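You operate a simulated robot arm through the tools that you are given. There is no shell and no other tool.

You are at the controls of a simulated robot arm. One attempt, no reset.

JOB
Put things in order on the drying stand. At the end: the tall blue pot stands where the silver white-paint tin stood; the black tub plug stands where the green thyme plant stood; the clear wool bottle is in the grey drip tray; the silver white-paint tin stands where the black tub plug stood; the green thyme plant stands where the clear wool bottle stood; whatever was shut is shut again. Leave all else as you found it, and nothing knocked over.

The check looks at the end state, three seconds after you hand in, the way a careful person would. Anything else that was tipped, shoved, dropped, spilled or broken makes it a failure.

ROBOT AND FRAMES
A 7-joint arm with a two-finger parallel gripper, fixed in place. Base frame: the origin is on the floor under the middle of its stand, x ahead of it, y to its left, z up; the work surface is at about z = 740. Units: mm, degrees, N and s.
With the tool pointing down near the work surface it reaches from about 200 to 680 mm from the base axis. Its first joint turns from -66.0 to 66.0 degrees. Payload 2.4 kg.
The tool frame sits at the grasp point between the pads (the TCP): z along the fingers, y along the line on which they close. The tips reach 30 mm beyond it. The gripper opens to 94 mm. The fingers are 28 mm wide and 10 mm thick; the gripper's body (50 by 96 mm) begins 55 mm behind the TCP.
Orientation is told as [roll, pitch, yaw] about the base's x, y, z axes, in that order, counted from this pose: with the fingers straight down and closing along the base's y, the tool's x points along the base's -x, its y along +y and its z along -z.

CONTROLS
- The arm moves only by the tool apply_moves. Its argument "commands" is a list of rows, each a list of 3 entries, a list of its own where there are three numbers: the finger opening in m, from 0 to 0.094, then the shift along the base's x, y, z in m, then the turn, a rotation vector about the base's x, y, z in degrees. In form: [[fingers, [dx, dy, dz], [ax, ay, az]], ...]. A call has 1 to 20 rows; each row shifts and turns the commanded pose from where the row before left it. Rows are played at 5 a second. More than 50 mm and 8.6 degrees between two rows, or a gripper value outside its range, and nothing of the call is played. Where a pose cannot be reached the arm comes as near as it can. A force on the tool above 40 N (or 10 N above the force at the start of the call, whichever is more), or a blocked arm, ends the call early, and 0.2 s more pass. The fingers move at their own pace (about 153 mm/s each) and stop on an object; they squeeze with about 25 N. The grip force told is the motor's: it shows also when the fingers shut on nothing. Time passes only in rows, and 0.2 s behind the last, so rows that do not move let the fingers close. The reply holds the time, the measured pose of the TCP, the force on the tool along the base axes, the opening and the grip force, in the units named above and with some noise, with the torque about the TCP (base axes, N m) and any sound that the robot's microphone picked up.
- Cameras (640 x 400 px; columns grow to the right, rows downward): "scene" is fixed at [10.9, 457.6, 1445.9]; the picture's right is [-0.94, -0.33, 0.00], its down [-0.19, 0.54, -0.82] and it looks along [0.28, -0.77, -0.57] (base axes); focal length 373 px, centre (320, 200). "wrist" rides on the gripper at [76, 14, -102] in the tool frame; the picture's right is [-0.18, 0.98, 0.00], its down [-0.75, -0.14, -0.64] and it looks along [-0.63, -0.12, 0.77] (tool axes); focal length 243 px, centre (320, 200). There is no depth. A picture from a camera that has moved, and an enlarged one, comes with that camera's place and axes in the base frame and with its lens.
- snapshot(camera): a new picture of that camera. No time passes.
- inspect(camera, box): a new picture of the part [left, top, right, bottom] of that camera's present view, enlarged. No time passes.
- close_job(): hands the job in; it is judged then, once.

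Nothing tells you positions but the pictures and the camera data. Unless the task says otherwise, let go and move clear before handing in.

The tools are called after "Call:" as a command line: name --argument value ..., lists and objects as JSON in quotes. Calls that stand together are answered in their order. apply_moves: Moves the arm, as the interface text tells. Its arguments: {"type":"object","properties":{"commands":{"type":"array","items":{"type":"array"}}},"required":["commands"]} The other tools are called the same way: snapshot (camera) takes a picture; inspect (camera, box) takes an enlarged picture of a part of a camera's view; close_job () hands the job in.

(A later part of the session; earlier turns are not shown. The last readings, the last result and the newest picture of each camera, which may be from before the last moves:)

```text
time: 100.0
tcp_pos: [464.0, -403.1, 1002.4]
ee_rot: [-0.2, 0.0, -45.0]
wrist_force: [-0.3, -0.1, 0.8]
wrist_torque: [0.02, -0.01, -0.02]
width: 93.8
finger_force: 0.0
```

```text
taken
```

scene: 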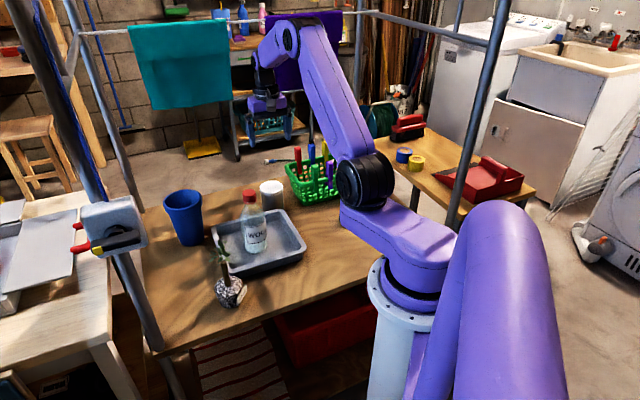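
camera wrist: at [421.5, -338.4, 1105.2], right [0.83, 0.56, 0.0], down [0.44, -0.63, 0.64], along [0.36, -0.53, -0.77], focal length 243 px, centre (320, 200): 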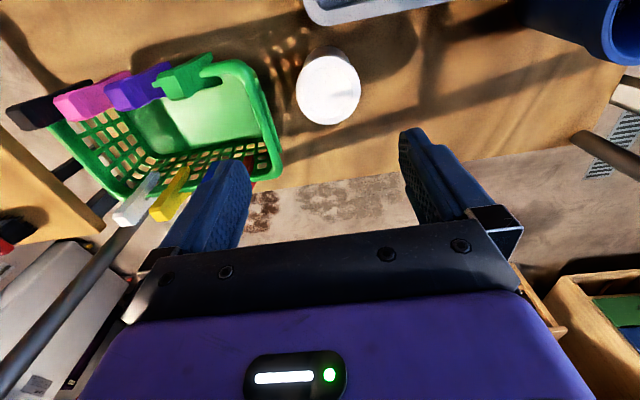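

Call:
inspect --camera "wrist" --box '[270, 20, 410, 150]'

Call:
inspect --camera "scene" --box '[240, 170, 300, 230]'

```text
3.08 times, centred on (340, 85) of wrist
camera zoom: at [421.5, -338.4, 1105.2], right [0.83, 0.56, 0.0], down [0.44, -0.63, 0.64], along [0.36, -0.53, -0.77], focal length 746 px, centre (258, 554)
```

zoom: 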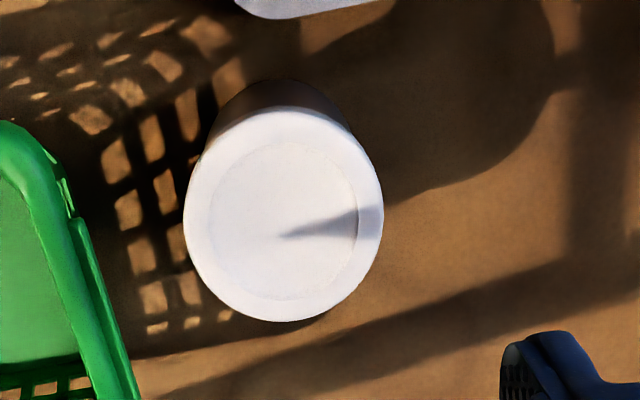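

```text
6.67 times, centred on (270, 200) of scene
camera zoom: at [10.9, 457.6, 1445.9], right [-0.94, -0.33, 0.0], down [-0.19, 0.54, -0.82], along [0.28, -0.77, -0.57], focal length 2487 px, centre (653, 200)
```

zoom: 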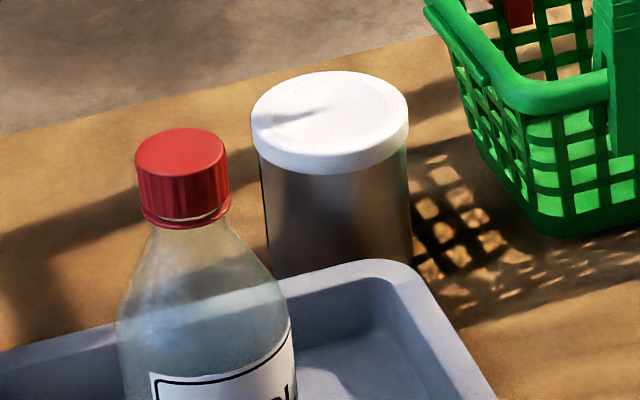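

The tin's lid triangulates to (472,-397), top z≈830, ~71 mm wide. I centre over it and descend partway for a second look.

Call:
apply_moves --commands '[[0.094, [0.0074, 0.0055, -0.02], [0, 0, 0]], [0.094, [0, 0, -0.04], [0, 0, 0]], [0.094, [0, 0, -0.04], [0, 0, 0]], [0.094, [0, 0, 0], [0, 0, 0]]]'

Call:
snapshot --camera "wrist"

Call:
inspect --camera "scene" --box '[220, 130, 340, 250]'

```text
time: 101.0
tcp_pos: [470.0, -399.5, 902.5]
ee_rot: [-0.1, 0.0, -45.1]
wrist_force: [1.0, -0.3, -0.3]
wrist_torque: [0.0, -0.02, 0.01]
width: 94.1
finger_force: 0.1
```

```text
taken
camera wrist: at [427.2, -333.0, 1004.2], right [0.83, 0.56, 0.0], down [0.43, -0.63, 0.64], along [0.36, -0.53, -0.77], focal length 243 px, centre (320, 200)
```

wrist: 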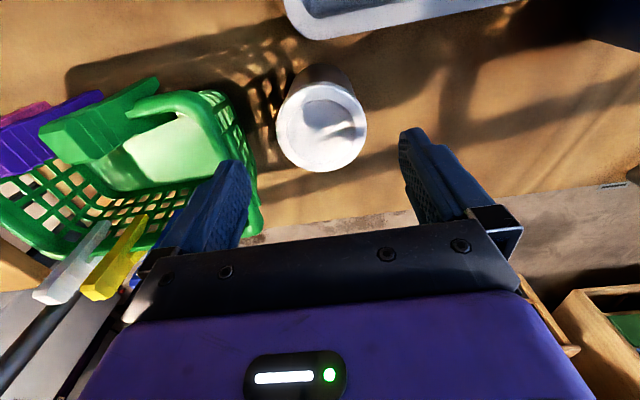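

```text
3.33 times, centred on (280, 190) of scene
camera zoom: at [10.9, 457.6, 1445.9], right [-0.94, -0.33, 0.0], down [-0.19, 0.54, -0.82], along [0.28, -0.77, -0.57], focal length 1244 px, centre (453, 233)
```

zoom: 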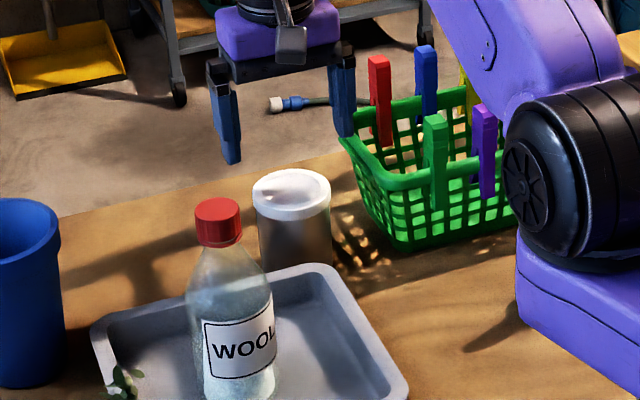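

Tin is centred within 2 mm. I shift 2–3 mm away from the basket and descend around the tin.

Call:
apply_moves --commands '[[0.09, [0.0013, 0.0033, -0.02], [0, 0, 0]], [0.09, [0, 0, -0.03], [0, 0, 0]], [0.09, [0, 0, -0.025], [0, 0, 0]], [0.09, [0, 0, 0], [0, 0, 0]]]'

Call:
snapshot --camera "wrist"

Call:
inspect --camera "scene" --box '[220, 130, 340, 250]'

```text
time: 102.0
tcp_pos: [473.7, -396.9, 827.4]
ee_rot: [-0.2, -0.1, -45.1]
wrist_force: [0.9, 0.3, 0.4]
wrist_torque: [0.02, 0.0, -0.03]
width: 90.0
finger_force: 0.1
```

```text
taken
camera wrist: at [429.9, -331.0, 930.3], right [0.83, 0.56, 0.0], down [0.43, -0.63, 0.64], along [0.36, -0.53, -0.77], focal length 243 px, centre (320, 200)
```

wrist: 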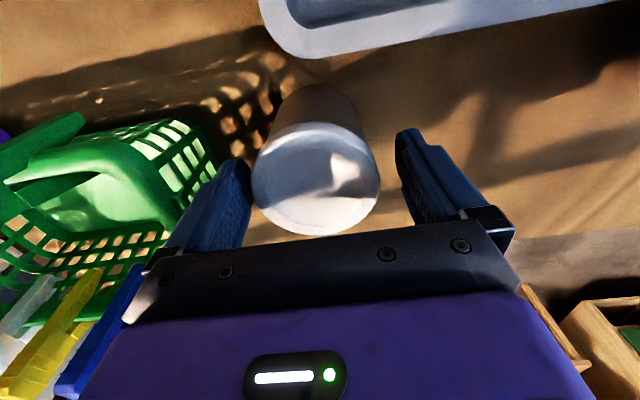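

```text
3.33 times, centred on (280, 190) of scene
camera zoom: at [10.9, 457.6, 1445.9], right [-0.94, -0.33, 0.0], down [-0.19, 0.54, -0.82], along [0.28, -0.77, -0.57], focal length 1244 px, centre (453, 233)
```

zoom: 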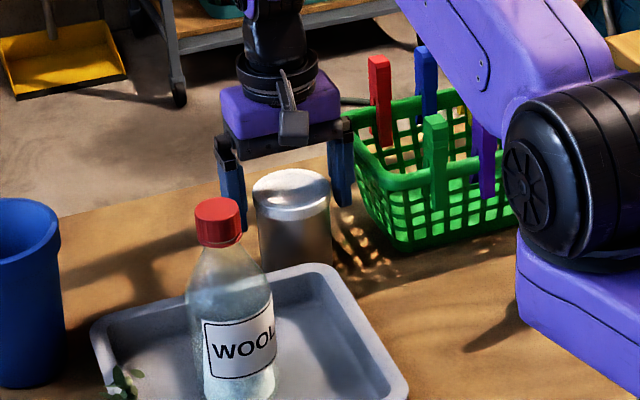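

Fingers straddle the tin with ~8–10 mm to spare each side. Continue down to grip height.

Call:
apply_moves --commands '[[0.09, [-0.001, 0, -0.015], [0, 0, 0]], [0.09, [0, 0, -0.015], [0, 0, 0]], [0.09, [0, 0, -0.011], [0, 0, 0]], [0.09, [0, 0, 0], [0, 0, 0]]]'

Call:
snapshot --camera "wrist"

Call:
inspect --camera "scene" --box '[230, 150, 320, 230]'

```text
time: 103.0
tcp_pos: [471.7, -396.2, 785.9]
ee_rot: [-0.1, 0.1, -45.1]
wrist_force: [-0.4, -0.3, 0.4]
wrist_torque: [0.01, 0.01, 0.0]
width: 89.9
finger_force: 0.0
```

```text
taken
camera wrist: at [429.0, -330.6, 889.0], right [0.83, 0.56, 0.0], down [0.43, -0.63, 0.64], along [0.36, -0.53, -0.77], focal length 243 px, centre (320, 200)
```

wrist: 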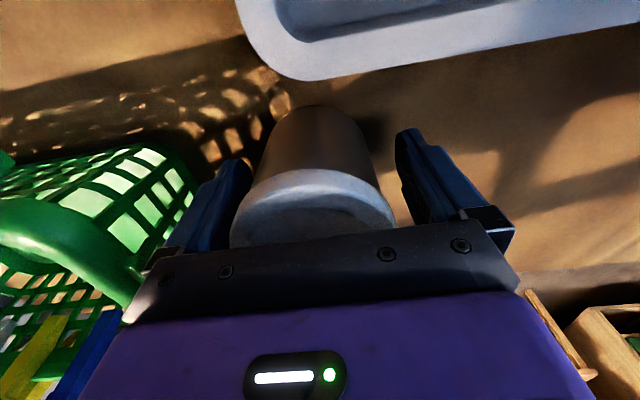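

```text
5.00 times, centred on (275, 190) of scene
camera zoom: at [10.9, 457.6, 1445.9], right [-0.94, -0.33, 0.0], down [-0.19, 0.54, -0.82], along [0.28, -0.77, -0.57], focal length 1865 px, centre (545, 250)
```

zoom: 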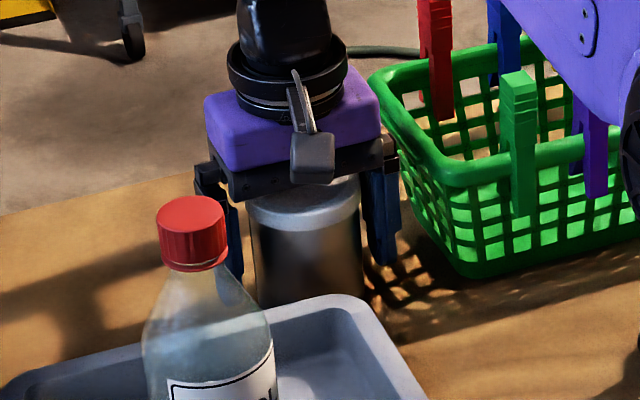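

At grip height, body just above the lid. Close slowly.

Call:
apply_moves --commands '[[0.084, [0, 0, 0], [0, 0, 0]], [0.079, [0, 0, 0], [0, 0, 0]], [0.075, [0, 0, 0], [0, 0, 0]], [0.07, [0, 0, 0], [0, 0, 0]], [0.05, [0, 0, 0], [0, 0, 0]], [0.05, [0, 0, 0], [0, 0, 0]]]'

Call:
apply_moves --commands '[[0.04, [0, 0, 0.002], [0, 0, 0]], [0.04, [0, 0, 0.003], [0, 0, 0]], [0.04, [0, 0, 0.003], [0, 0, 0]], [0.04, [0, 0, 0], [0, 0, 0]]]'

Call:
snapshot --camera "wrist"

Call:
inspect --camera "scene" --box '[230, 150, 320, 230]'

```text
time: 104.4
tcp_pos: [471.6, -394.7, 786.8]
ee_rot: [-0.3, 0.1, -45.1]
wrist_force: [0.8, -0.4, 0.3]
wrist_torque: [0.0, 0.0, -0.03]
width: 73.5
finger_force: 25.1
heard: snap
```

```text
time: 105.4
tcp_pos: [471.3, -396.2, 794.5]
ee_rot: [-0.2, 0.2, -45.1]
wrist_force: [1.1, 0.4, -0.8]
wrist_torque: [-0.02, 0.04, 0.01]
width: 73.2
finger_force: 24.9
```

```text
taken
camera wrist: at [428.7, -330.8, 897.4], right [0.83, 0.56, 0.0], down [0.43, -0.63, 0.64], along [0.36, -0.53, -0.77], focal length 243 px, centre (320, 200)
```

wrist: 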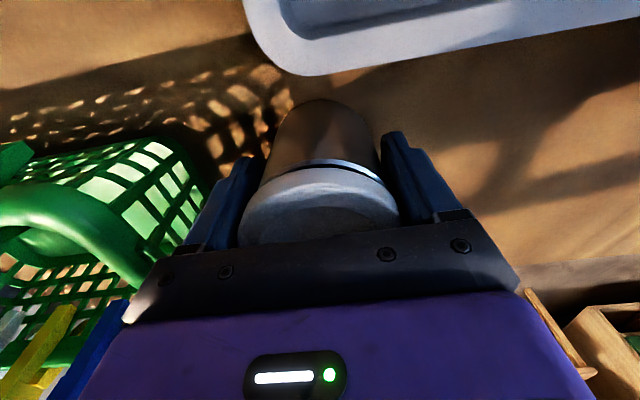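

```text
5.00 times, centred on (275, 190) of scene
camera zoom: at [11.0, 457.6, 1445.9], right [-0.94, -0.33, 0.0], down [-0.19, 0.54, -0.82], along [0.28, -0.77, -0.57], focal length 1865 px, centre (545, 250)
```

zoom: 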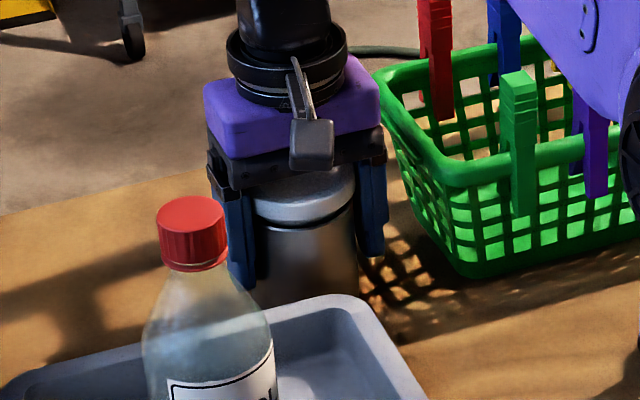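

The lid has popped ("snap") and is coming up in the fingers, so the tin must not be squeezed at its lid. I lower it straight back and press it on.

Call:
apply_moves --commands '[[0.04, [0, 0, -0.003], [0, 0, 0]], [0.04, [0, 0, -0.003], [0, 0, 0]], [0.04, [0, 0, -0.002], [0, 0, 0]], [0.04, [0, 0, 0], [0, 0, 0]]]'

Call:
snapshot --camera "wrist"

Call:
inspect --camera "scene" --box '[240, 160, 310, 220]'

```text
time: 106.4
tcp_pos: [471.9, -397.2, 786.0]
ee_rot: [-0.1, 0.0, -45.2]
wrist_force: [0.4, -0.1, -0.6]
wrist_torque: [-0.01, 0.01, 0.0]
width: 73.3
finger_force: 24.6
```

```text
taken
camera wrist: at [428.8, -331.1, 888.8], right [0.83, 0.56, 0.0], down [0.43, -0.63, 0.64], along [0.36, -0.53, -0.77], focal length 243 px, centre (320, 200)
```

wrist: 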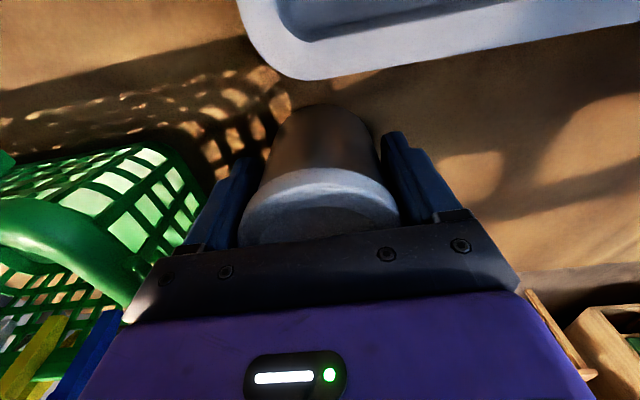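

```text
6.67 times, centred on (275, 190) of scene
camera zoom: at [11.0, 457.6, 1445.9], right [-0.94, -0.33, 0.0], down [-0.19, 0.54, -0.82], along [0.28, -0.77, -0.57], focal length 2487 px, centre (620, 267)
```

zoom: 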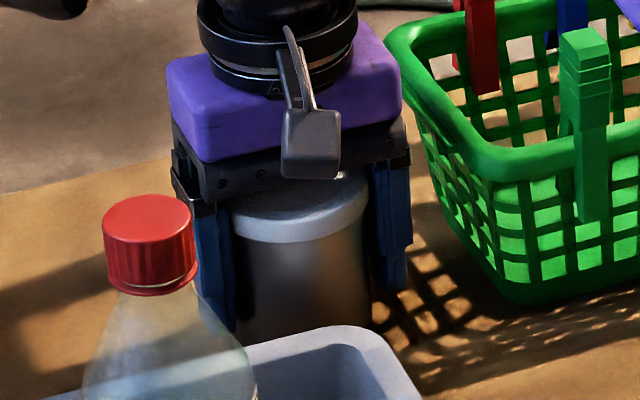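

The lid is back in place; now press down a little further to seat it.

Call:
apply_moves --commands '[[0.04, [0, 0, -0.0015], [0, 0, 0]], [0.04, [0, 0, 0], [0, 0, 0]]]'

Call:
apply_moves --commands '[[0.04, [0, 0, -0.0015], [0, 0, 0]], [0.04, [0, 0, 0], [0, 0, 0]]]'

```text
time: 107.0
tcp_pos: [471.6, -396.6, 785.6]
ee_rot: [-0.2, 0.0, -45.1]
wrist_force: [-1.0, 2.3, 13.6]
wrist_torque: [0.18, -0.05, -0.02]
width: 73.3
finger_force: 24.7
heard: snap
```

```text
time: 107.6
tcp_pos: [472.2, -397.9, 785.4]
ee_rot: [-0.3, -0.2, -45.1]
wrist_force: [-0.9, 1.6, 22.8]
wrist_torque: [-0.28, -0.17, 0.05]
width: 73.8
finger_force: 24.4
```

The lid snapped shut again. I relieve the pressure, then open the fingers and go up.

Call:
apply_moves --commands '[[0.04, [0, 0, 0.0015], [0, 0, 0]], [0.04, [0, 0, 0.0008], [0, 0, 0]], [0.078, [0, 0, 0], [0, 0, 0]], [0.09, [0, 0, 0], [0, 0, 0]], [0.09, [0, 0, 0], [0, 0, 0]]]'

Call:
snapshot --camera "wrist"

Call:
inspect --camera "scene" --box '[240, 160, 310, 220]'

```text
time: 108.8
tcp_pos: [470.4, -397.6, 787.1]
ee_rot: [-0.1, 0.2, -45.1]
wrist_force: [0.0, 0.0, 0.5]
wrist_torque: [0.0, -0.03, 0.0]
width: 90.0
finger_force: 0.0
```

```text
taken
camera wrist: at [428.4, -330.6, 888.8], right [0.83, 0.56, 0.0], down [0.43, -0.63, 0.64], along [0.36, -0.53, -0.77], focal length 243 px, centre (320, 200)
```

wrist: 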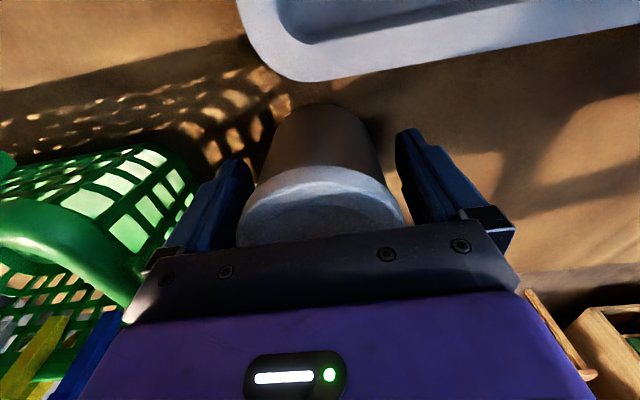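

```text
6.67 times, centred on (275, 190) of scene
camera zoom: at [10.9, 457.6, 1445.9], right [-0.94, -0.33, 0.0], down [-0.19, 0.54, -0.82], along [0.28, -0.77, -0.57], focal length 2487 px, centre (620, 267)
```

zoom: 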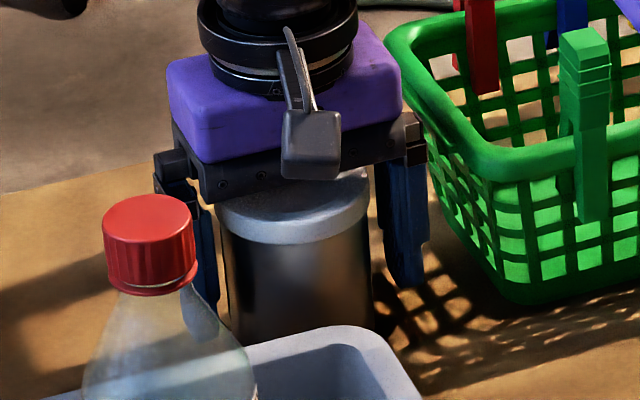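

Tin shut and undisturbed. Since it can't be lifted by its lid, I'll take the lid off deliberately, move can and lid separately (always with the same hand pose so they re-align), and snap it shut again at the end. First raise to grip only the lid's rim.

Call:
apply_moves --commands '[[0.09, [0, 0, 0.02], [0, 0, 0]], [0.09, [0, 0, 0.02], [0, 0, 0]], [0.09, [0, 0, 0.015], [0, 0, 0]], [0.09, [0, 0, 0], [0, 0, 0]]]'

Call:
inspect --camera "scene" --box '[240, 150, 310, 220]'

Call:
inspect --camera "wrist" --box '[220, 80, 420, 240]'

```text
time: 109.8
tcp_pos: [471.3, -395.9, 841.5]
ee_rot: [-0.2, 0.1, -45.1]
wrist_force: [1.1, 0.5, -0.3]
wrist_torque: [-0.02, -0.01, -0.02]
width: 90.0
finger_force: 0.0
```

```text
5.71 times, centred on (275, 185) of scene
camera zoom: at [10.9, 457.6, 1445.9], right [-0.94, -0.33, 0.0], down [-0.19, 0.54, -0.82], along [0.28, -0.77, -0.57], focal length 2132 px, centre (577, 286)
```

zoom: 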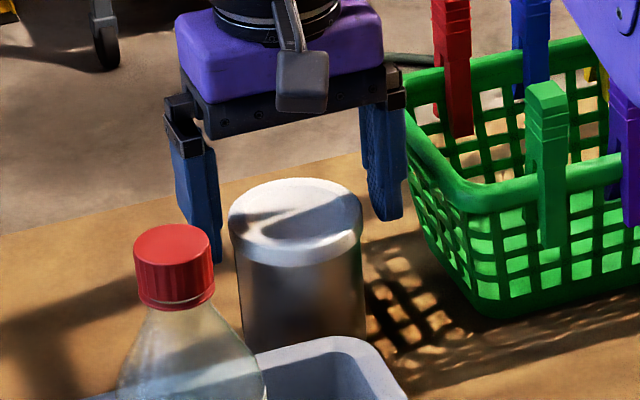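

```text
2.50 times, centred on (320, 160) of wrist
camera zoom: at [429.0, -329.8, 944.0], right [0.83, 0.56, 0.0], down [0.43, -0.63, 0.64], along [0.36, -0.53, -0.77], focal length 606 px, centre (320, 300)
```

zoom: 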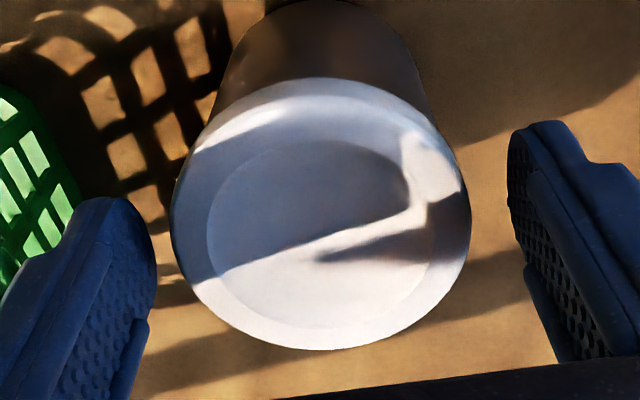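

I lower 1 mm and close gently on the lid's rim only.

Call:
apply_moves --commands '[[0.082, [0, 0, -0.001], [0, 0, 0]], [0.078, [0, 0, 0], [0, 0, 0]], [0.076, [0, 0, 0], [0, 0, 0]], [0.074, [0, 0, 0], [0, 0, 0]], [0.07, [0, 0, 0], [0, 0, 0]], [0.05, [0, 0, 0], [0, 0, 0]], [0.05, [0, 0, 0], [0, 0, 0]]]'

Call:
inspect --camera "scene" --box '[240, 150, 310, 220]'

Call:
inspect --camera "wrist" --box '[220, 80, 420, 240]'

```text
time: 111.4
tcp_pos: [472.1, -396.1, 840.5]
ee_rot: [-0.2, 0.0, -45.1]
wrist_force: [-0.2, -0.4, -0.2]
wrist_torque: [-0.04, -0.01, -0.01]
width: 69.4
finger_force: 24.8
```

```text
5.71 times, centred on (275, 185) of scene
camera zoom: at [10.9, 457.6, 1445.9], right [-0.94, -0.33, 0.0], down [-0.19, 0.54, -0.82], along [0.28, -0.77, -0.57], focal length 2132 px, centre (577, 286)
```

zoom: 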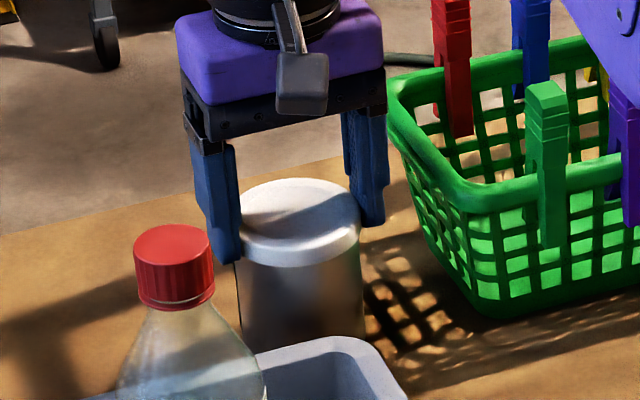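

```text
2.50 times, centred on (320, 160) of wrist
camera zoom: at [429.2, -330.1, 942.7], right [0.83, 0.56, 0.0], down [0.43, -0.63, 0.64], along [0.36, -0.53, -0.77], focal length 606 px, centre (320, 300)
```

zoom: 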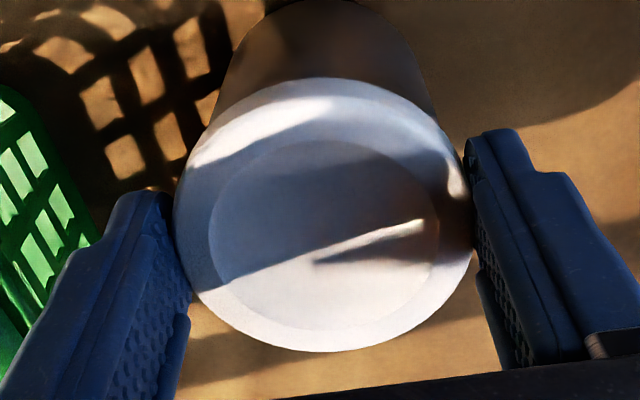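

The width (69.4 mm) shows the tips only caught the rounded top edge of the lid, so the lid top is nearer z≈817. I open, go 5 mm lower and close again on the rim.

Call:
apply_moves --commands '[[0.078, [0, 0, 0], [0, 0, 0]], [0.082, [0, 0, -0.005], [0, 0, 0]], [0.082, [0, 0, 0], [0, 0, 0]], [0.077, [0, 0, 0], [0, 0, 0]], [0.074, [0, 0, 0], [0, 0, 0]], [0.07, [0, 0, 0], [0, 0, 0]], [0.05, [0, 0, 0], [0, 0, 0]], [0.05, [0, 0, 0], [0, 0, 0]]]'

Call:
inspect --camera "wrist" --box '[220, 80, 420, 240]'

```text
time: 113.2
tcp_pos: [471.4, -394.9, 835.2]
ee_rot: [-0.2, 0.0, -45.0]
wrist_force: [-0.7, -0.7, -0.4]
wrist_torque: [-0.02, 0.0, 0.01]
width: 69.2
finger_force: 25.0
```

```text
2.50 times, centred on (320, 160) of wrist
camera zoom: at [429.1, -329.8, 937.7], right [0.83, 0.56, 0.0], down [0.43, -0.63, 0.64], along [0.36, -0.53, -0.77], focal length 606 px, centre (320, 300)
```

zoom: 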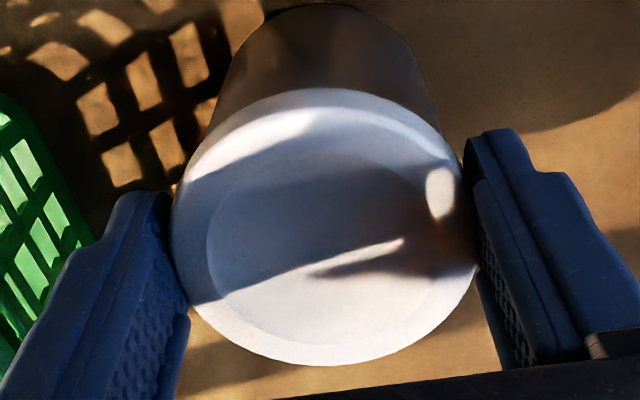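

Same width, no snap: the fingers hold the lid at 69 mm. I lift by 2 mm to see what comes up.

Call:
apply_moves --commands '[[0.05, [0, 0, 0.001], [0, 0, 0]], [0.05, [0, 0, 0.001], [0, 0, 0]], [0.05, [0, 0, 0], [0, 0, 0]]]'

Call:
inspect --camera "wrist" --box '[220, 80, 420, 240]'

Call:
inspect --camera "scene" --box '[240, 150, 310, 220]'

```text
time: 114.0
tcp_pos: [470.4, -394.8, 837.5]
ee_rot: [-0.2, 0.1, -45.2]
wrist_force: [-0.7, -0.4, 0.6]
wrist_torque: [0.03, 0.01, 0.01]
width: 69.3
finger_force: 25.0
```

```text
2.50 times, centred on (320, 160) of wrist
camera zoom: at [428.6, -330.1, 939.4], right [0.83, 0.56, 0.0], down [0.43, -0.63, 0.64], along [0.36, -0.53, -0.77], focal length 606 px, centre (320, 300)
```

zoom: 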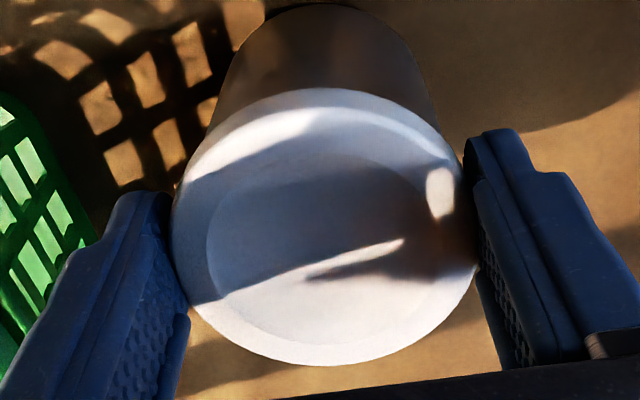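

```text
5.71 times, centred on (275, 185) of scene
camera zoom: at [11.0, 457.6, 1445.9], right [-0.94, -0.33, 0.0], down [-0.19, 0.54, -0.82], along [0.28, -0.77, -0.57], focal length 2132 px, centre (577, 286)
```

zoom: 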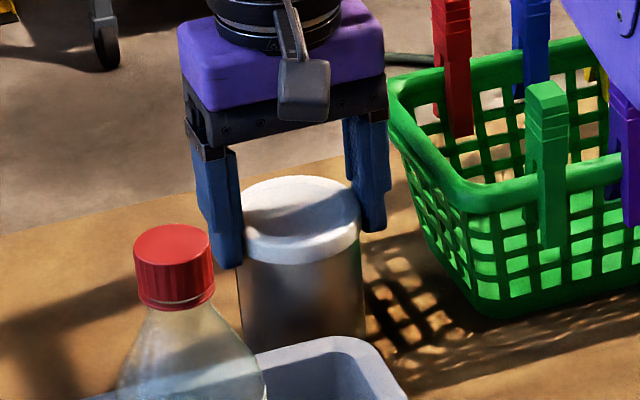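

No gap visible between lid and can so far. A bit more lift to see whether the whole tin rises.

Call:
apply_moves --commands '[[0.05, [0, 0, 0.002], [0, 0, 0]], [0.05, [0, 0, 0.002], [0, 0, 0]], [0.05, [0, 0, 0.002], [0, 0, 0]], [0.05, [0, 0, 0], [0, 0, 0]]]'

Call:
inspect --camera "wrist" --box '[220, 80, 420, 240]'

Call:
inspect --camera "scene" --box '[240, 150, 310, 220]'

```text
time: 115.0
tcp_pos: [471.6, -396.0, 844.1]
ee_rot: [-0.2, 0.1, -45.1]
wrist_force: [0.2, -0.9, -1.3]
wrist_torque: [0.03, 0.02, 0.02]
width: 69.4
finger_force: 25.0
```

```text
2.50 times, centred on (320, 160) of wrist
camera zoom: at [428.6, -330.1, 945.9], right [0.83, 0.56, 0.0], down [0.43, -0.63, 0.64], along [0.36, -0.53, -0.77], focal length 606 px, centre (320, 300)
```

zoom: 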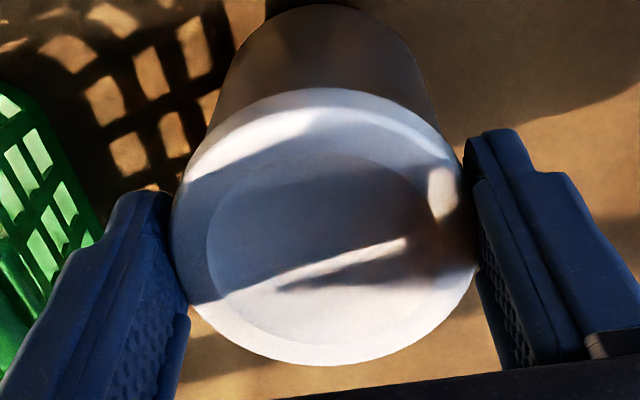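

```text
5.71 times, centred on (275, 185) of scene
camera zoom: at [11.0, 457.6, 1445.9], right [-0.94, -0.33, 0.0], down [-0.19, 0.54, -0.82], along [0.28, -0.77, -0.57], focal length 2132 px, centre (577, 286)
```

zoom: 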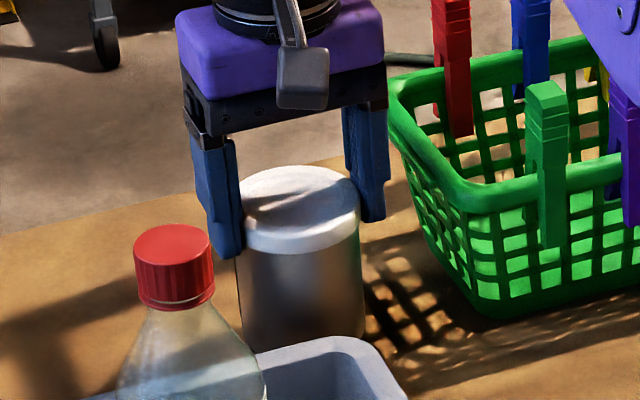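

The whole tin rises with its lid on, and it is light (~1–2 N). I lift it slowly to clear the tray rim, checking that the lid stays shut.

Call:
apply_moves --commands '[[0.05, [0, 0, 0.003], [0, 0, 0]], [0.05, [0, 0, 0.006], [0, 0, 0]], [0.05, [0, 0, 0.009], [0, 0, 0]], [0.05, [0, 0, 0.01], [0, 0, 0]], [0.05, [0, 0, 0.01], [0, 0, 0]], [0.05, [0, 0, 0.009], [0, 0, 0]], [0.05, [0, 0, 0.006], [0, 0, 0]], [0.05, [0, 0, 0.003], [0, 0, 0]], [0.05, [0, 0, 0], [0, 0, 0]]]'

Call:
snapshot --camera "wrist"

Call:
inspect --camera "scene" --box '[230, 130, 310, 230]'

```text
time: 117.0
tcp_pos: [471.2, -396.4, 898.3]
ee_rot: [-0.2, 0.1, -45.1]
wrist_force: [0.8, -0.7, -1.4]
wrist_torque: [0.02, 0.03, 0.02]
width: 69.6
finger_force: 24.8
```

```text
taken
camera wrist: at [428.6, -331.3, 1001.6], right [0.83, 0.56, 0.0], down [0.43, -0.63, 0.64], along [0.36, -0.53, -0.77], focal length 243 px, centre (320, 200)
```

wrist: 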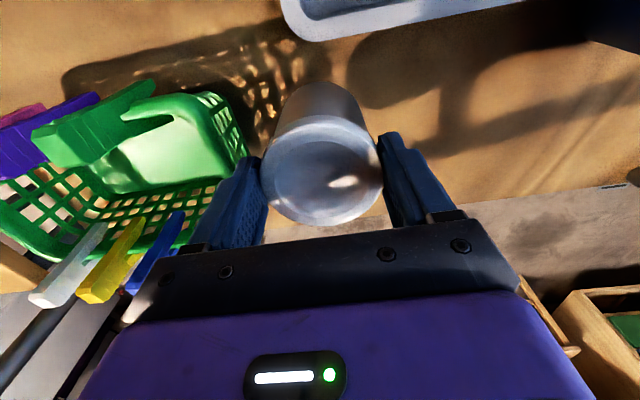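

```text
4.00 times, centred on (270, 180) of scene
camera zoom: at [11.0, 457.6, 1445.9], right [-0.94, -0.33, 0.0], down [-0.19, 0.54, -0.82], along [0.28, -0.77, -0.57], focal length 1492 px, centre (520, 280)
```

zoom: 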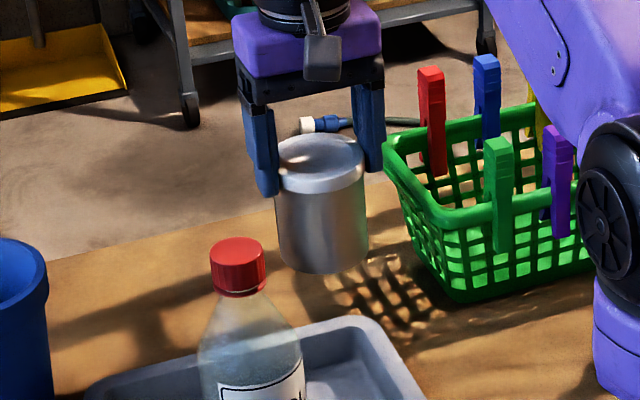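

The tin hangs whole with its lid on. I carry it slowly in a straight line over the tray corner to the plug's old spot.

Call:
apply_moves --commands '[[0.05, [-0.006, 0.0031, 0], [0, 0, 0]], [0.05, [-0.011, 0.0056, 0], [0, 0, 0]], [0.05, [-0.0158, 0.0081, 0], [0, 0, 0]], [0.05, [-0.0158, 0.0081, 0], [0, 0, 0]], [0.05, [-0.0158, 0.0081, 0], [0, 0, 0]], [0.05, [-0.0158, 0.0081, 0], [0, 0, 0]], [0.05, [-0.0158, 0.0081, 0], [0, 0, 0]], [0.05, [-0.0158, 0.0081, 0], [0, 0, 0]], [0.05, [-0.0158, 0.0081, 0], [0, 0, 0]], [0.05, [-0.0158, 0.0081, 0], [0, 0, 0]], [0.05, [-0.0158, 0.0081, 0], [0, 0, 0]], [0.05, [-0.0158, 0.0081, 0], [0, 0, 0]], [0.05, [-0.0158, 0.0081, 0], [0, 0, 0]], [0.05, [-0.0158, 0.0081, 0], [0, 0, 0]], [0.05, [-0.0158, 0.0081, 0], [0, 0, 0]], [0.05, [-0.0098, 0.005, 0], [0, 0, 0]], [0.05, [-0.0053, 0.0025, 0], [0, 0, 0]], [0.05, [0, 0, 0], [0, 0, 0]]]'

Call:
snapshot --camera "wrist"

Call:
snapshot --camera "scene"

```text
time: 120.8
tcp_pos: [232.6, -274.8, 899.5]
ee_rot: [-0.2, 0.0, -45.2]
wrist_force: [-0.4, 0.2, -1.4]
wrist_torque: [0.04, 0.01, 0.0]
width: 69.4
finger_force: 25.0
```

```text
taken
camera wrist: at [190.7, -209.2, 1001.9], right [0.83, 0.56, 0.0], down [0.43, -0.63, 0.64], along [0.36, -0.53, -0.77], focal length 243 px, centre (320, 200)
```

wrist: 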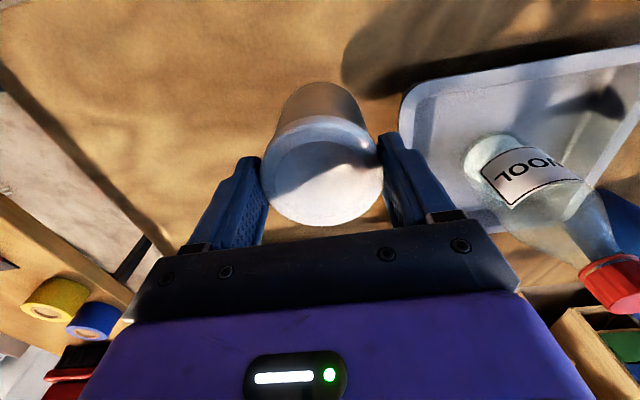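

```text
taken
```

scene: 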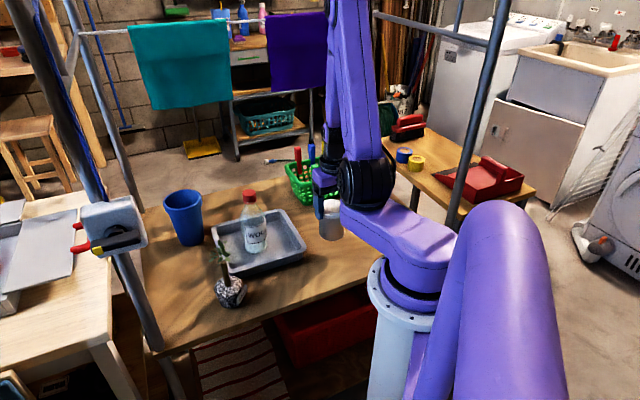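

Above the plug's old spot. Lower slowly.

Call:
apply_moves --commands '[[0.05, [0, 0, -0.006], [0, 0, 0]], [0.05, [0, 0, -0.01], [0, 0, 0]], [0.05, [0, 0, -0.012], [0, 0, 0]], [0.05, [0, 0, -0.012], [0, 0, 0]], [0.05, [0, 0, -0.009], [0, 0, 0]], [0.05, [0, 0, -0.006], [0, 0, 0]], [0.05, [0, 0, -0.003], [0, 0, 0]], [0.05, [0, 0, 0], [0, 0, 0]]]'

Call:
apply_moves --commands '[[0.05, [0, 0, -0.0015], [0, 0, 0]], [0.05, [0, 0, 0], [0, 0, 0]]]'

Call:
apply_moves --commands '[[0.05, [0, 0, -0.0015], [0, 0, 0]], [0.05, [0, 0, 0], [0, 0, 0]]]'

```text
time: 122.6
tcp_pos: [233.8, -275.1, 841.1]
ee_rot: [-0.2, 0.0, -45.1]
wrist_force: [-0.5, 0.6, -1.8]
wrist_torque: [0.04, -0.03, 0.0]
width: 69.6
finger_force: 25.3
```

```text
time: 123.2
tcp_pos: [233.2, -274.5, 840.1]
ee_rot: [-0.2, 0.0, -45.1]
wrist_force: [-1.2, 0.4, -1.4]
wrist_torque: [0.02, 0.02, 0.03]
width: 69.6
finger_force: 24.3
```

```text
time: 123.8
tcp_pos: [234.1, -275.0, 839.0]
ee_rot: [-0.2, -0.1, -45.1]
wrist_force: [-0.5, 0.4, -1.8]
wrist_torque: [0.01, 0.0, 0.04]
width: 69.3
finger_force: 25.3
```

Call:
apply_moves --commands '[[0.05, [0, 0, -0.001], [0, 0, 0]], [0.05, [0, 0, 0], [0, 0, 0]]]'

Call:
apply_moves --commands '[[0.05, [0, 0, -0.001], [0, 0, 0]], [0.05, [0, 0, 0], [0, 0, 0]]]'

Call:
apply_moves --commands '[[0.05, [0, 0, -0.0007], [0, 0, 0]], [0.05, [0, 0, 0], [0, 0, 0]]]'

```text
time: 124.4
tcp_pos: [232.9, -275.5, 837.9]
ee_rot: [-0.2, 0.1, -45.1]
wrist_force: [0.5, 0.3, -2.2]
wrist_torque: [0.01, 0.03, 0.02]
width: 69.8
finger_force: 25.7
```

```text
time: 125.0
tcp_pos: [233.4, -275.1, 836.4]
ee_rot: [-0.2, -0.1, -45.1]
wrist_force: [0.9, 0.0, -1.6]
wrist_torque: [-0.02, -0.03, 0.03]
width: 69.4
finger_force: 24.7
```

```text
time: 125.6
tcp_pos: [232.7, -274.2, 835.4]
ee_rot: [-0.2, 0.0, -45.1]
wrist_force: [-0.7, -0.1, -1.2]
wrist_torque: [0.0, 0.01, 0.03]
width: 69.4
finger_force: 25.2
```

Call:
apply_moves --commands '[[0.05, [0, 0, -0.0007], [0, 0, 0]], [0.05, [0, 0, 0], [0, 0, 0]]]'

Call:
inspect --camera "scene" --box '[290, 170, 380, 270]'

```text
time: 126.2
tcp_pos: [233.8, -276.3, 835.1]
ee_rot: [-0.2, 0.1, -45.2]
wrist_force: [-5.2, 0.0, 20.9]
wrist_torque: [-0.02, 0.08, -0.1]
width: 69.5
finger_force: 24.9
```

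```text
4.00 times, centred on (335, 220) of scene
camera zoom: at [10.7, 457.8, 1445.8], right [-0.94, -0.33, 0.0], down [-0.19, 0.54, -0.82], along [0.28, -0.77, -0.57], focal length 1492 px, centre (260, 120)
```

zoom: 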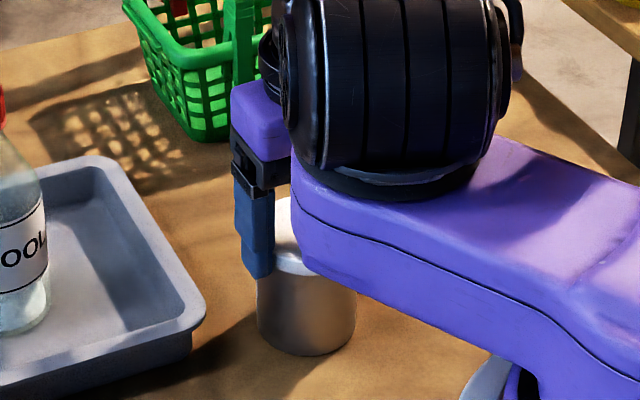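

Firm contact with the table (lid is being pressed on too). Relieve and release, then rise.

Call:
apply_moves --commands '[[0.05, [0, 0, 0.0006], [0, 0, 0]], [0.05, [0, 0, 0], [0, 0, 0]]]'

Call:
apply_moves --commands '[[0.073, [0, 0, 0], [0, 0, 0]], [0.08, [0, 0, 0], [0, 0, 0]], [0.09, [0, 0, 0], [0, 0, 0]], [0.09, [0, 0, 0], [0, 0, 0]], [0.09, [0, 0, 0.015], [0, 0, 0]], [0.09, [0, 0, 0.03], [0, 0, 0]], [0.09, [0, 0, 0.04], [0, 0, 0]], [0.09, [0, 0, 0.04], [0, 0, 0]], [0.09, [0, 0, 0.04], [0, 0, 0]], [0.09, [0, 0, 0], [0, 0, 0]]]'

Call:
snapshot --camera "wrist"

Call:
snapshot --camera "scene"

```text
time: 126.8
tcp_pos: [233.4, -275.3, 835.9]
ee_rot: [-0.2, 0.1, -45.0]
wrist_force: [-4.7, -0.2, 8.4]
wrist_torque: [-0.24, 0.1, -0.1]
width: 69.4
finger_force: 24.9
```

```text
time: 129.0
tcp_pos: [235.3, -275.2, 1002.6]
ee_rot: [-0.3, 0.2, -45.1]
wrist_force: [-0.1, 0.0, 0.6]
wrist_torque: [0.03, 0.0, -0.02]
width: 90.0
finger_force: 0.0
```

```text
taken
camera wrist: at [192.7, -209.2, 1104.6], right [0.83, 0.56, 0.0], down [0.43, -0.63, 0.64], along [0.36, -0.53, -0.77], focal length 243 px, centre (320, 200)
```

wrist: 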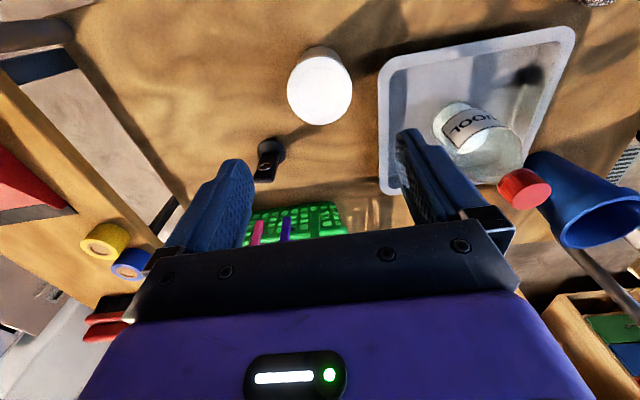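

```text
taken
```

scene: 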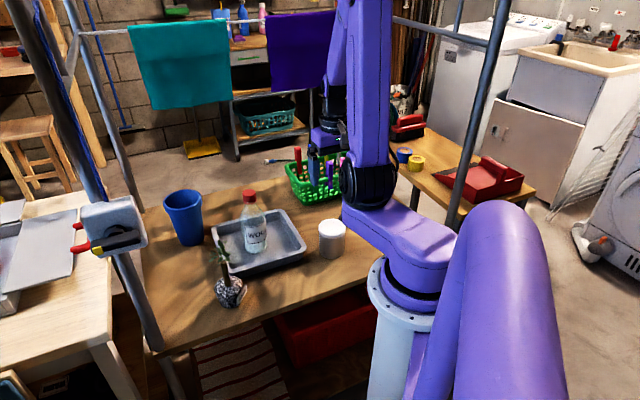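

The tin stands at the plug's old spot. Check that its lid is properly on and look at the plug.

Call:
inspect --camera "scene" --box '[300, 190, 370, 270]'

Call:
inspect --camera "wrist" --box '[230, 30, 390, 200]'

```text
5.00 times, centred on (335, 230) of scene
camera zoom: at [10.9, 457.6, 1445.9], right [-0.94, -0.33, 0.0], down [-0.19, 0.54, -0.82], along [0.28, -0.77, -0.57], focal length 1865 px, centre (245, 50)
```

zoom: 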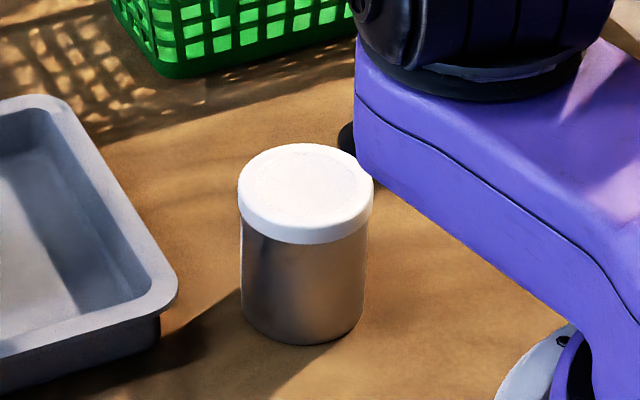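

```text
2.35 times, centred on (310, 115) of wrist
camera zoom: at [192.7, -209.2, 1104.6], right [0.83, 0.56, 0.0], down [0.43, -0.63, 0.64], along [0.36, -0.53, -0.77], focal length 571 px, centre (344, 400)
```

zoom: 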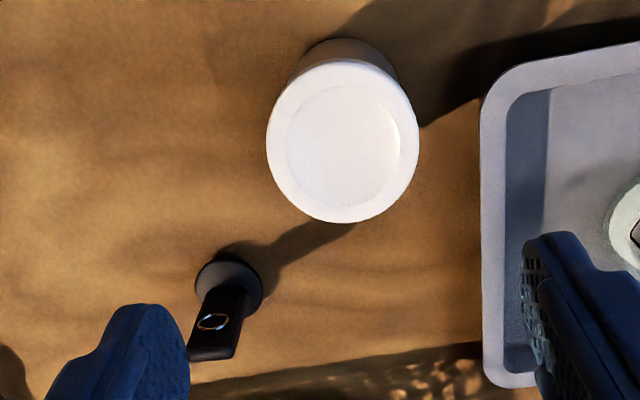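

Tin is shut and in place. Last item: the blue pot. I move over towards it to look into it from above.

Call:
apply_moves --commands '[[0.09, [0.025, 0.006, 0.005], [0, 0, -5]], [0.09, [0.036, 0.008, 0.005], [0, 0, -5]], [0.09, [0.036, 0.008, 0.005], [0, 0, -5]], [0.09, [0.036, 0.008, 0.005], [0, 0, 0]], [0.09, [0.036, 0.008, 0], [0, 0, 0]], [0.09, [0.036, 0.009, 0], [0, 0, 0]], [0.09, [0.036, 0.009, 0], [0, 0, 0]], [0.09, [0.034, 0.009, 0], [0, 0, 0]], [0.09, [0.03, 0.007, 0], [0, 0, 0]], [0.09, [0, 0, 0], [0, 0, 0]]]'

Call:
snapshot --camera "wrist"

Call:
snapshot --camera "scene"

```text
time: 131.2
tcp_pos: [539.5, -202.0, 1020.7]
ee_rot: [-0.3, 0.1, -60.2]
wrist_force: [-0.8, 0.5, 0.3]
wrist_torque: [0.0, 0.04, 0.02]
width: 89.9
finger_force: 0.0
```

```text
taken
camera wrist: at [514.5, -127.2, 1123.3], right [0.94, 0.33, 0.0], down [0.26, -0.72, 0.64], along [0.21, -0.61, -0.77], focal length 243 px, centre (320, 200)
```

wrist: 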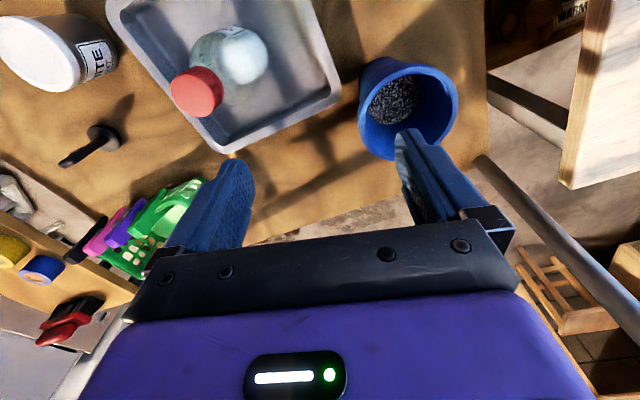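

```text
taken
```

scene: 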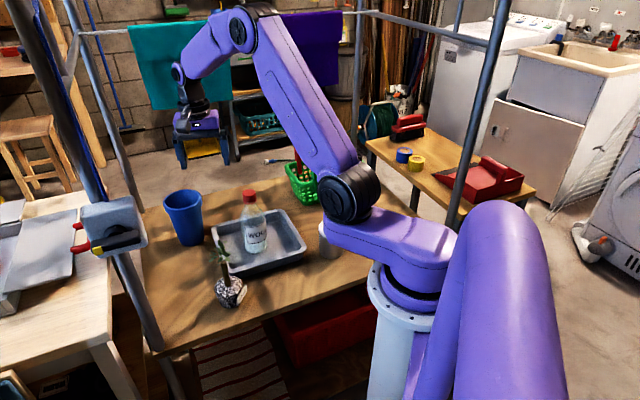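

The blue pot is hollow with something speckled at the bottom. Zoom in.

Call:
inspect --camera "wrist" --box '[330, 40, 490, 180]'

Call:
inspect --camera "scene" --box '[150, 170, 230, 260]'

```text
2.86 times, centred on (410, 110) of wrist
camera zoom: at [514.5, -127.2, 1123.3], right [0.94, 0.33, 0.0], down [0.26, -0.72, 0.64], along [0.21, -0.61, -0.77], focal length 693 px, centre (63, 457)
```

zoom: 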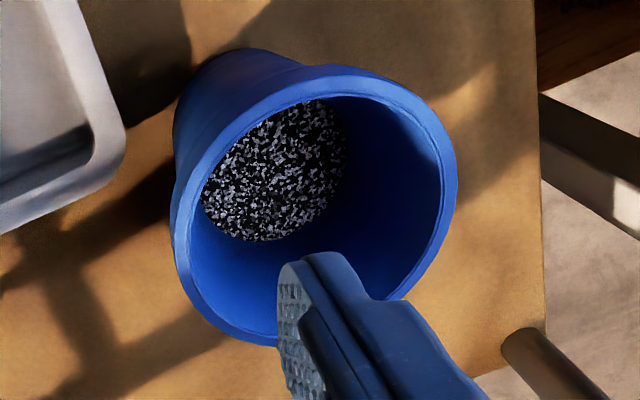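

```text
4.44 times, centred on (190, 215) of scene
camera zoom: at [10.9, 457.6, 1445.9], right [-0.94, -0.33, 0.0], down [-0.19, 0.54, -0.82], along [0.28, -0.77, -0.57], focal length 1658 px, centre (898, 133)
```

zoom: 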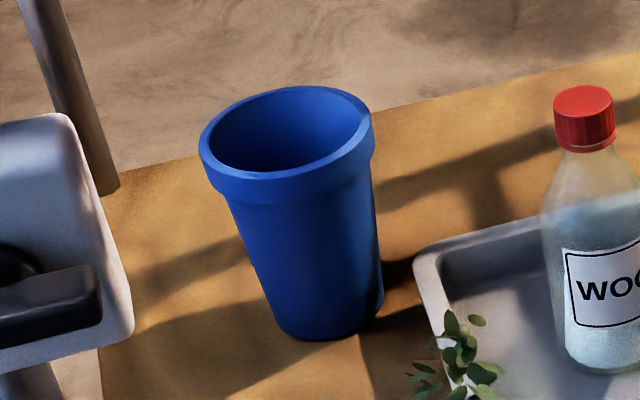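

Rim centre triangulates to (623,-181,887), outer ø≈100. I'll pinch the wall at the side facing the tray: one finger inside, one outside, tilted ~5° to match the wall slope. Move above that wall point first.

Call:
apply_moves --commands '[[0.05, [0.0145, -0.0007, -0.02], [1.2, -2.03, 0]], [0.05, [0.0145, -0.0007, -0.02], [1.15, -2.04, 0]], [0.05, [0.0145, -0.0006, -0.02], [0, 0, 0]], [0.05, [0, 0, 0], [0, 0, 0]]]'

Call:
snapshot --camera "wrist"

Call:
inspect --camera "scene" --box '[140, 120, 280, 260]'

```text
time: 132.2
tcp_pos: [583.6, -203.9, 960.3]
ee_rot: [4.6, 0.0, -60.1]
wrist_force: [0.6, 0.2, 0.3]
wrist_torque: [-0.02, 0.02, 0.01]
width: 49.9
finger_force: 0.1
```

```text
taken
camera wrist: at [551.3, -133.6, 1064.5], right [0.94, 0.33, 0.08], down [0.21, -0.75, 0.63], along [0.26, -0.58, -0.77], focal length 243 px, centre (320, 200)
```

wrist: 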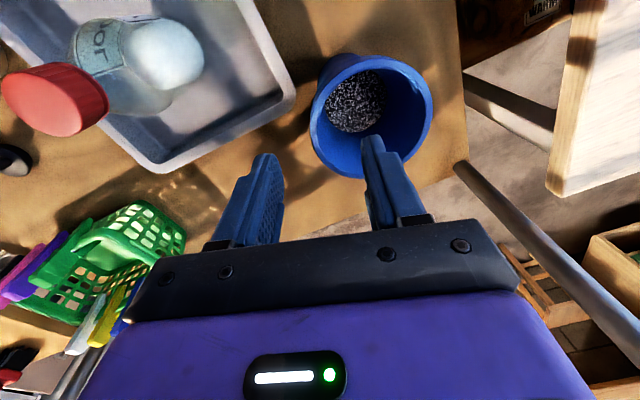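

```text
2.86 times, centred on (210, 190) of scene
camera zoom: at [10.9, 457.6, 1445.9], right [-0.94, -0.33, 0.0], down [-0.19, 0.54, -0.82], along [0.28, -0.77, -0.57], focal length 1066 px, centre (634, 229)
```

zoom: 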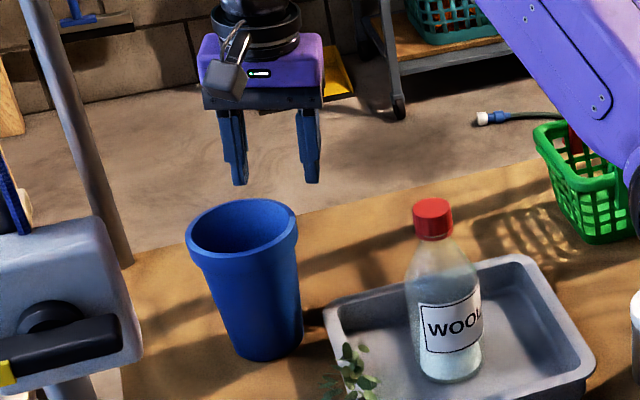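

Aligned: TCP is 45 mm from the pot's axis, over the wall. Descend so one finger goes inside and the other outside.

Call:
apply_moves --commands '[[0.05, [0, 0, -0.03], [0, 0, 0]], [0.05, [0, 0, -0.03], [0, 0, 0]], [0.05, [0, 0, -0.018], [0, 0, 0]], [0.05, [0, 0, -0.01], [0, 0, 0]], [0.05, [0, 0, 0], [0, 0, 0]]]'

Call:
snapshot --camera "wrist"

Call:
inspect --camera "scene" --box '[150, 150, 250, 260]'

```text
time: 133.4
tcp_pos: [583.0, -205.5, 871.7]
ee_rot: [4.4, 0.1, -60.1]
wrist_force: [0.2, -0.4, 0.4]
wrist_torque: [-0.03, -0.01, 0.02]
width: 50.0
finger_force: 0.1
```

```text
taken
camera wrist: at [550.9, -134.8, 974.7], right [0.94, 0.33, 0.08], down [0.21, -0.75, 0.63], along [0.26, -0.58, -0.77], focal length 243 px, centre (320, 200)
```

wrist: 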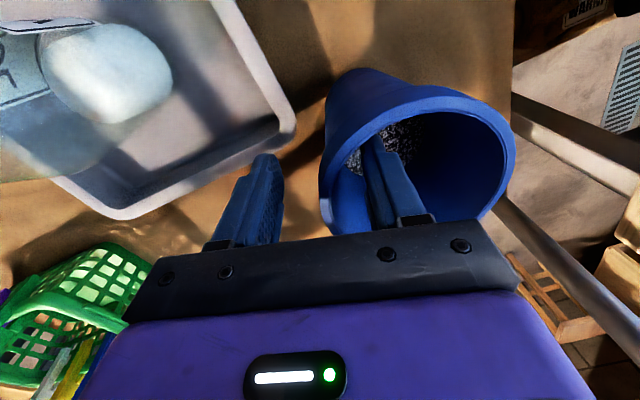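

```text
3.64 times, centred on (200, 205) of scene
camera zoom: at [10.9, 457.6, 1445.9], right [-0.94, -0.33, 0.0], down [-0.19, 0.54, -0.82], along [0.28, -0.77, -0.57], focal length 1357 px, centre (756, 182)
```

zoom: 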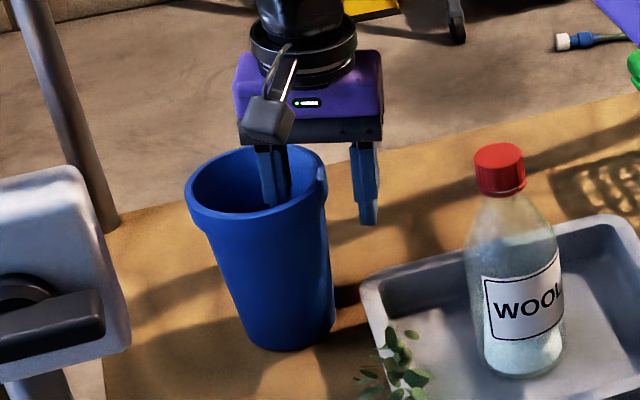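

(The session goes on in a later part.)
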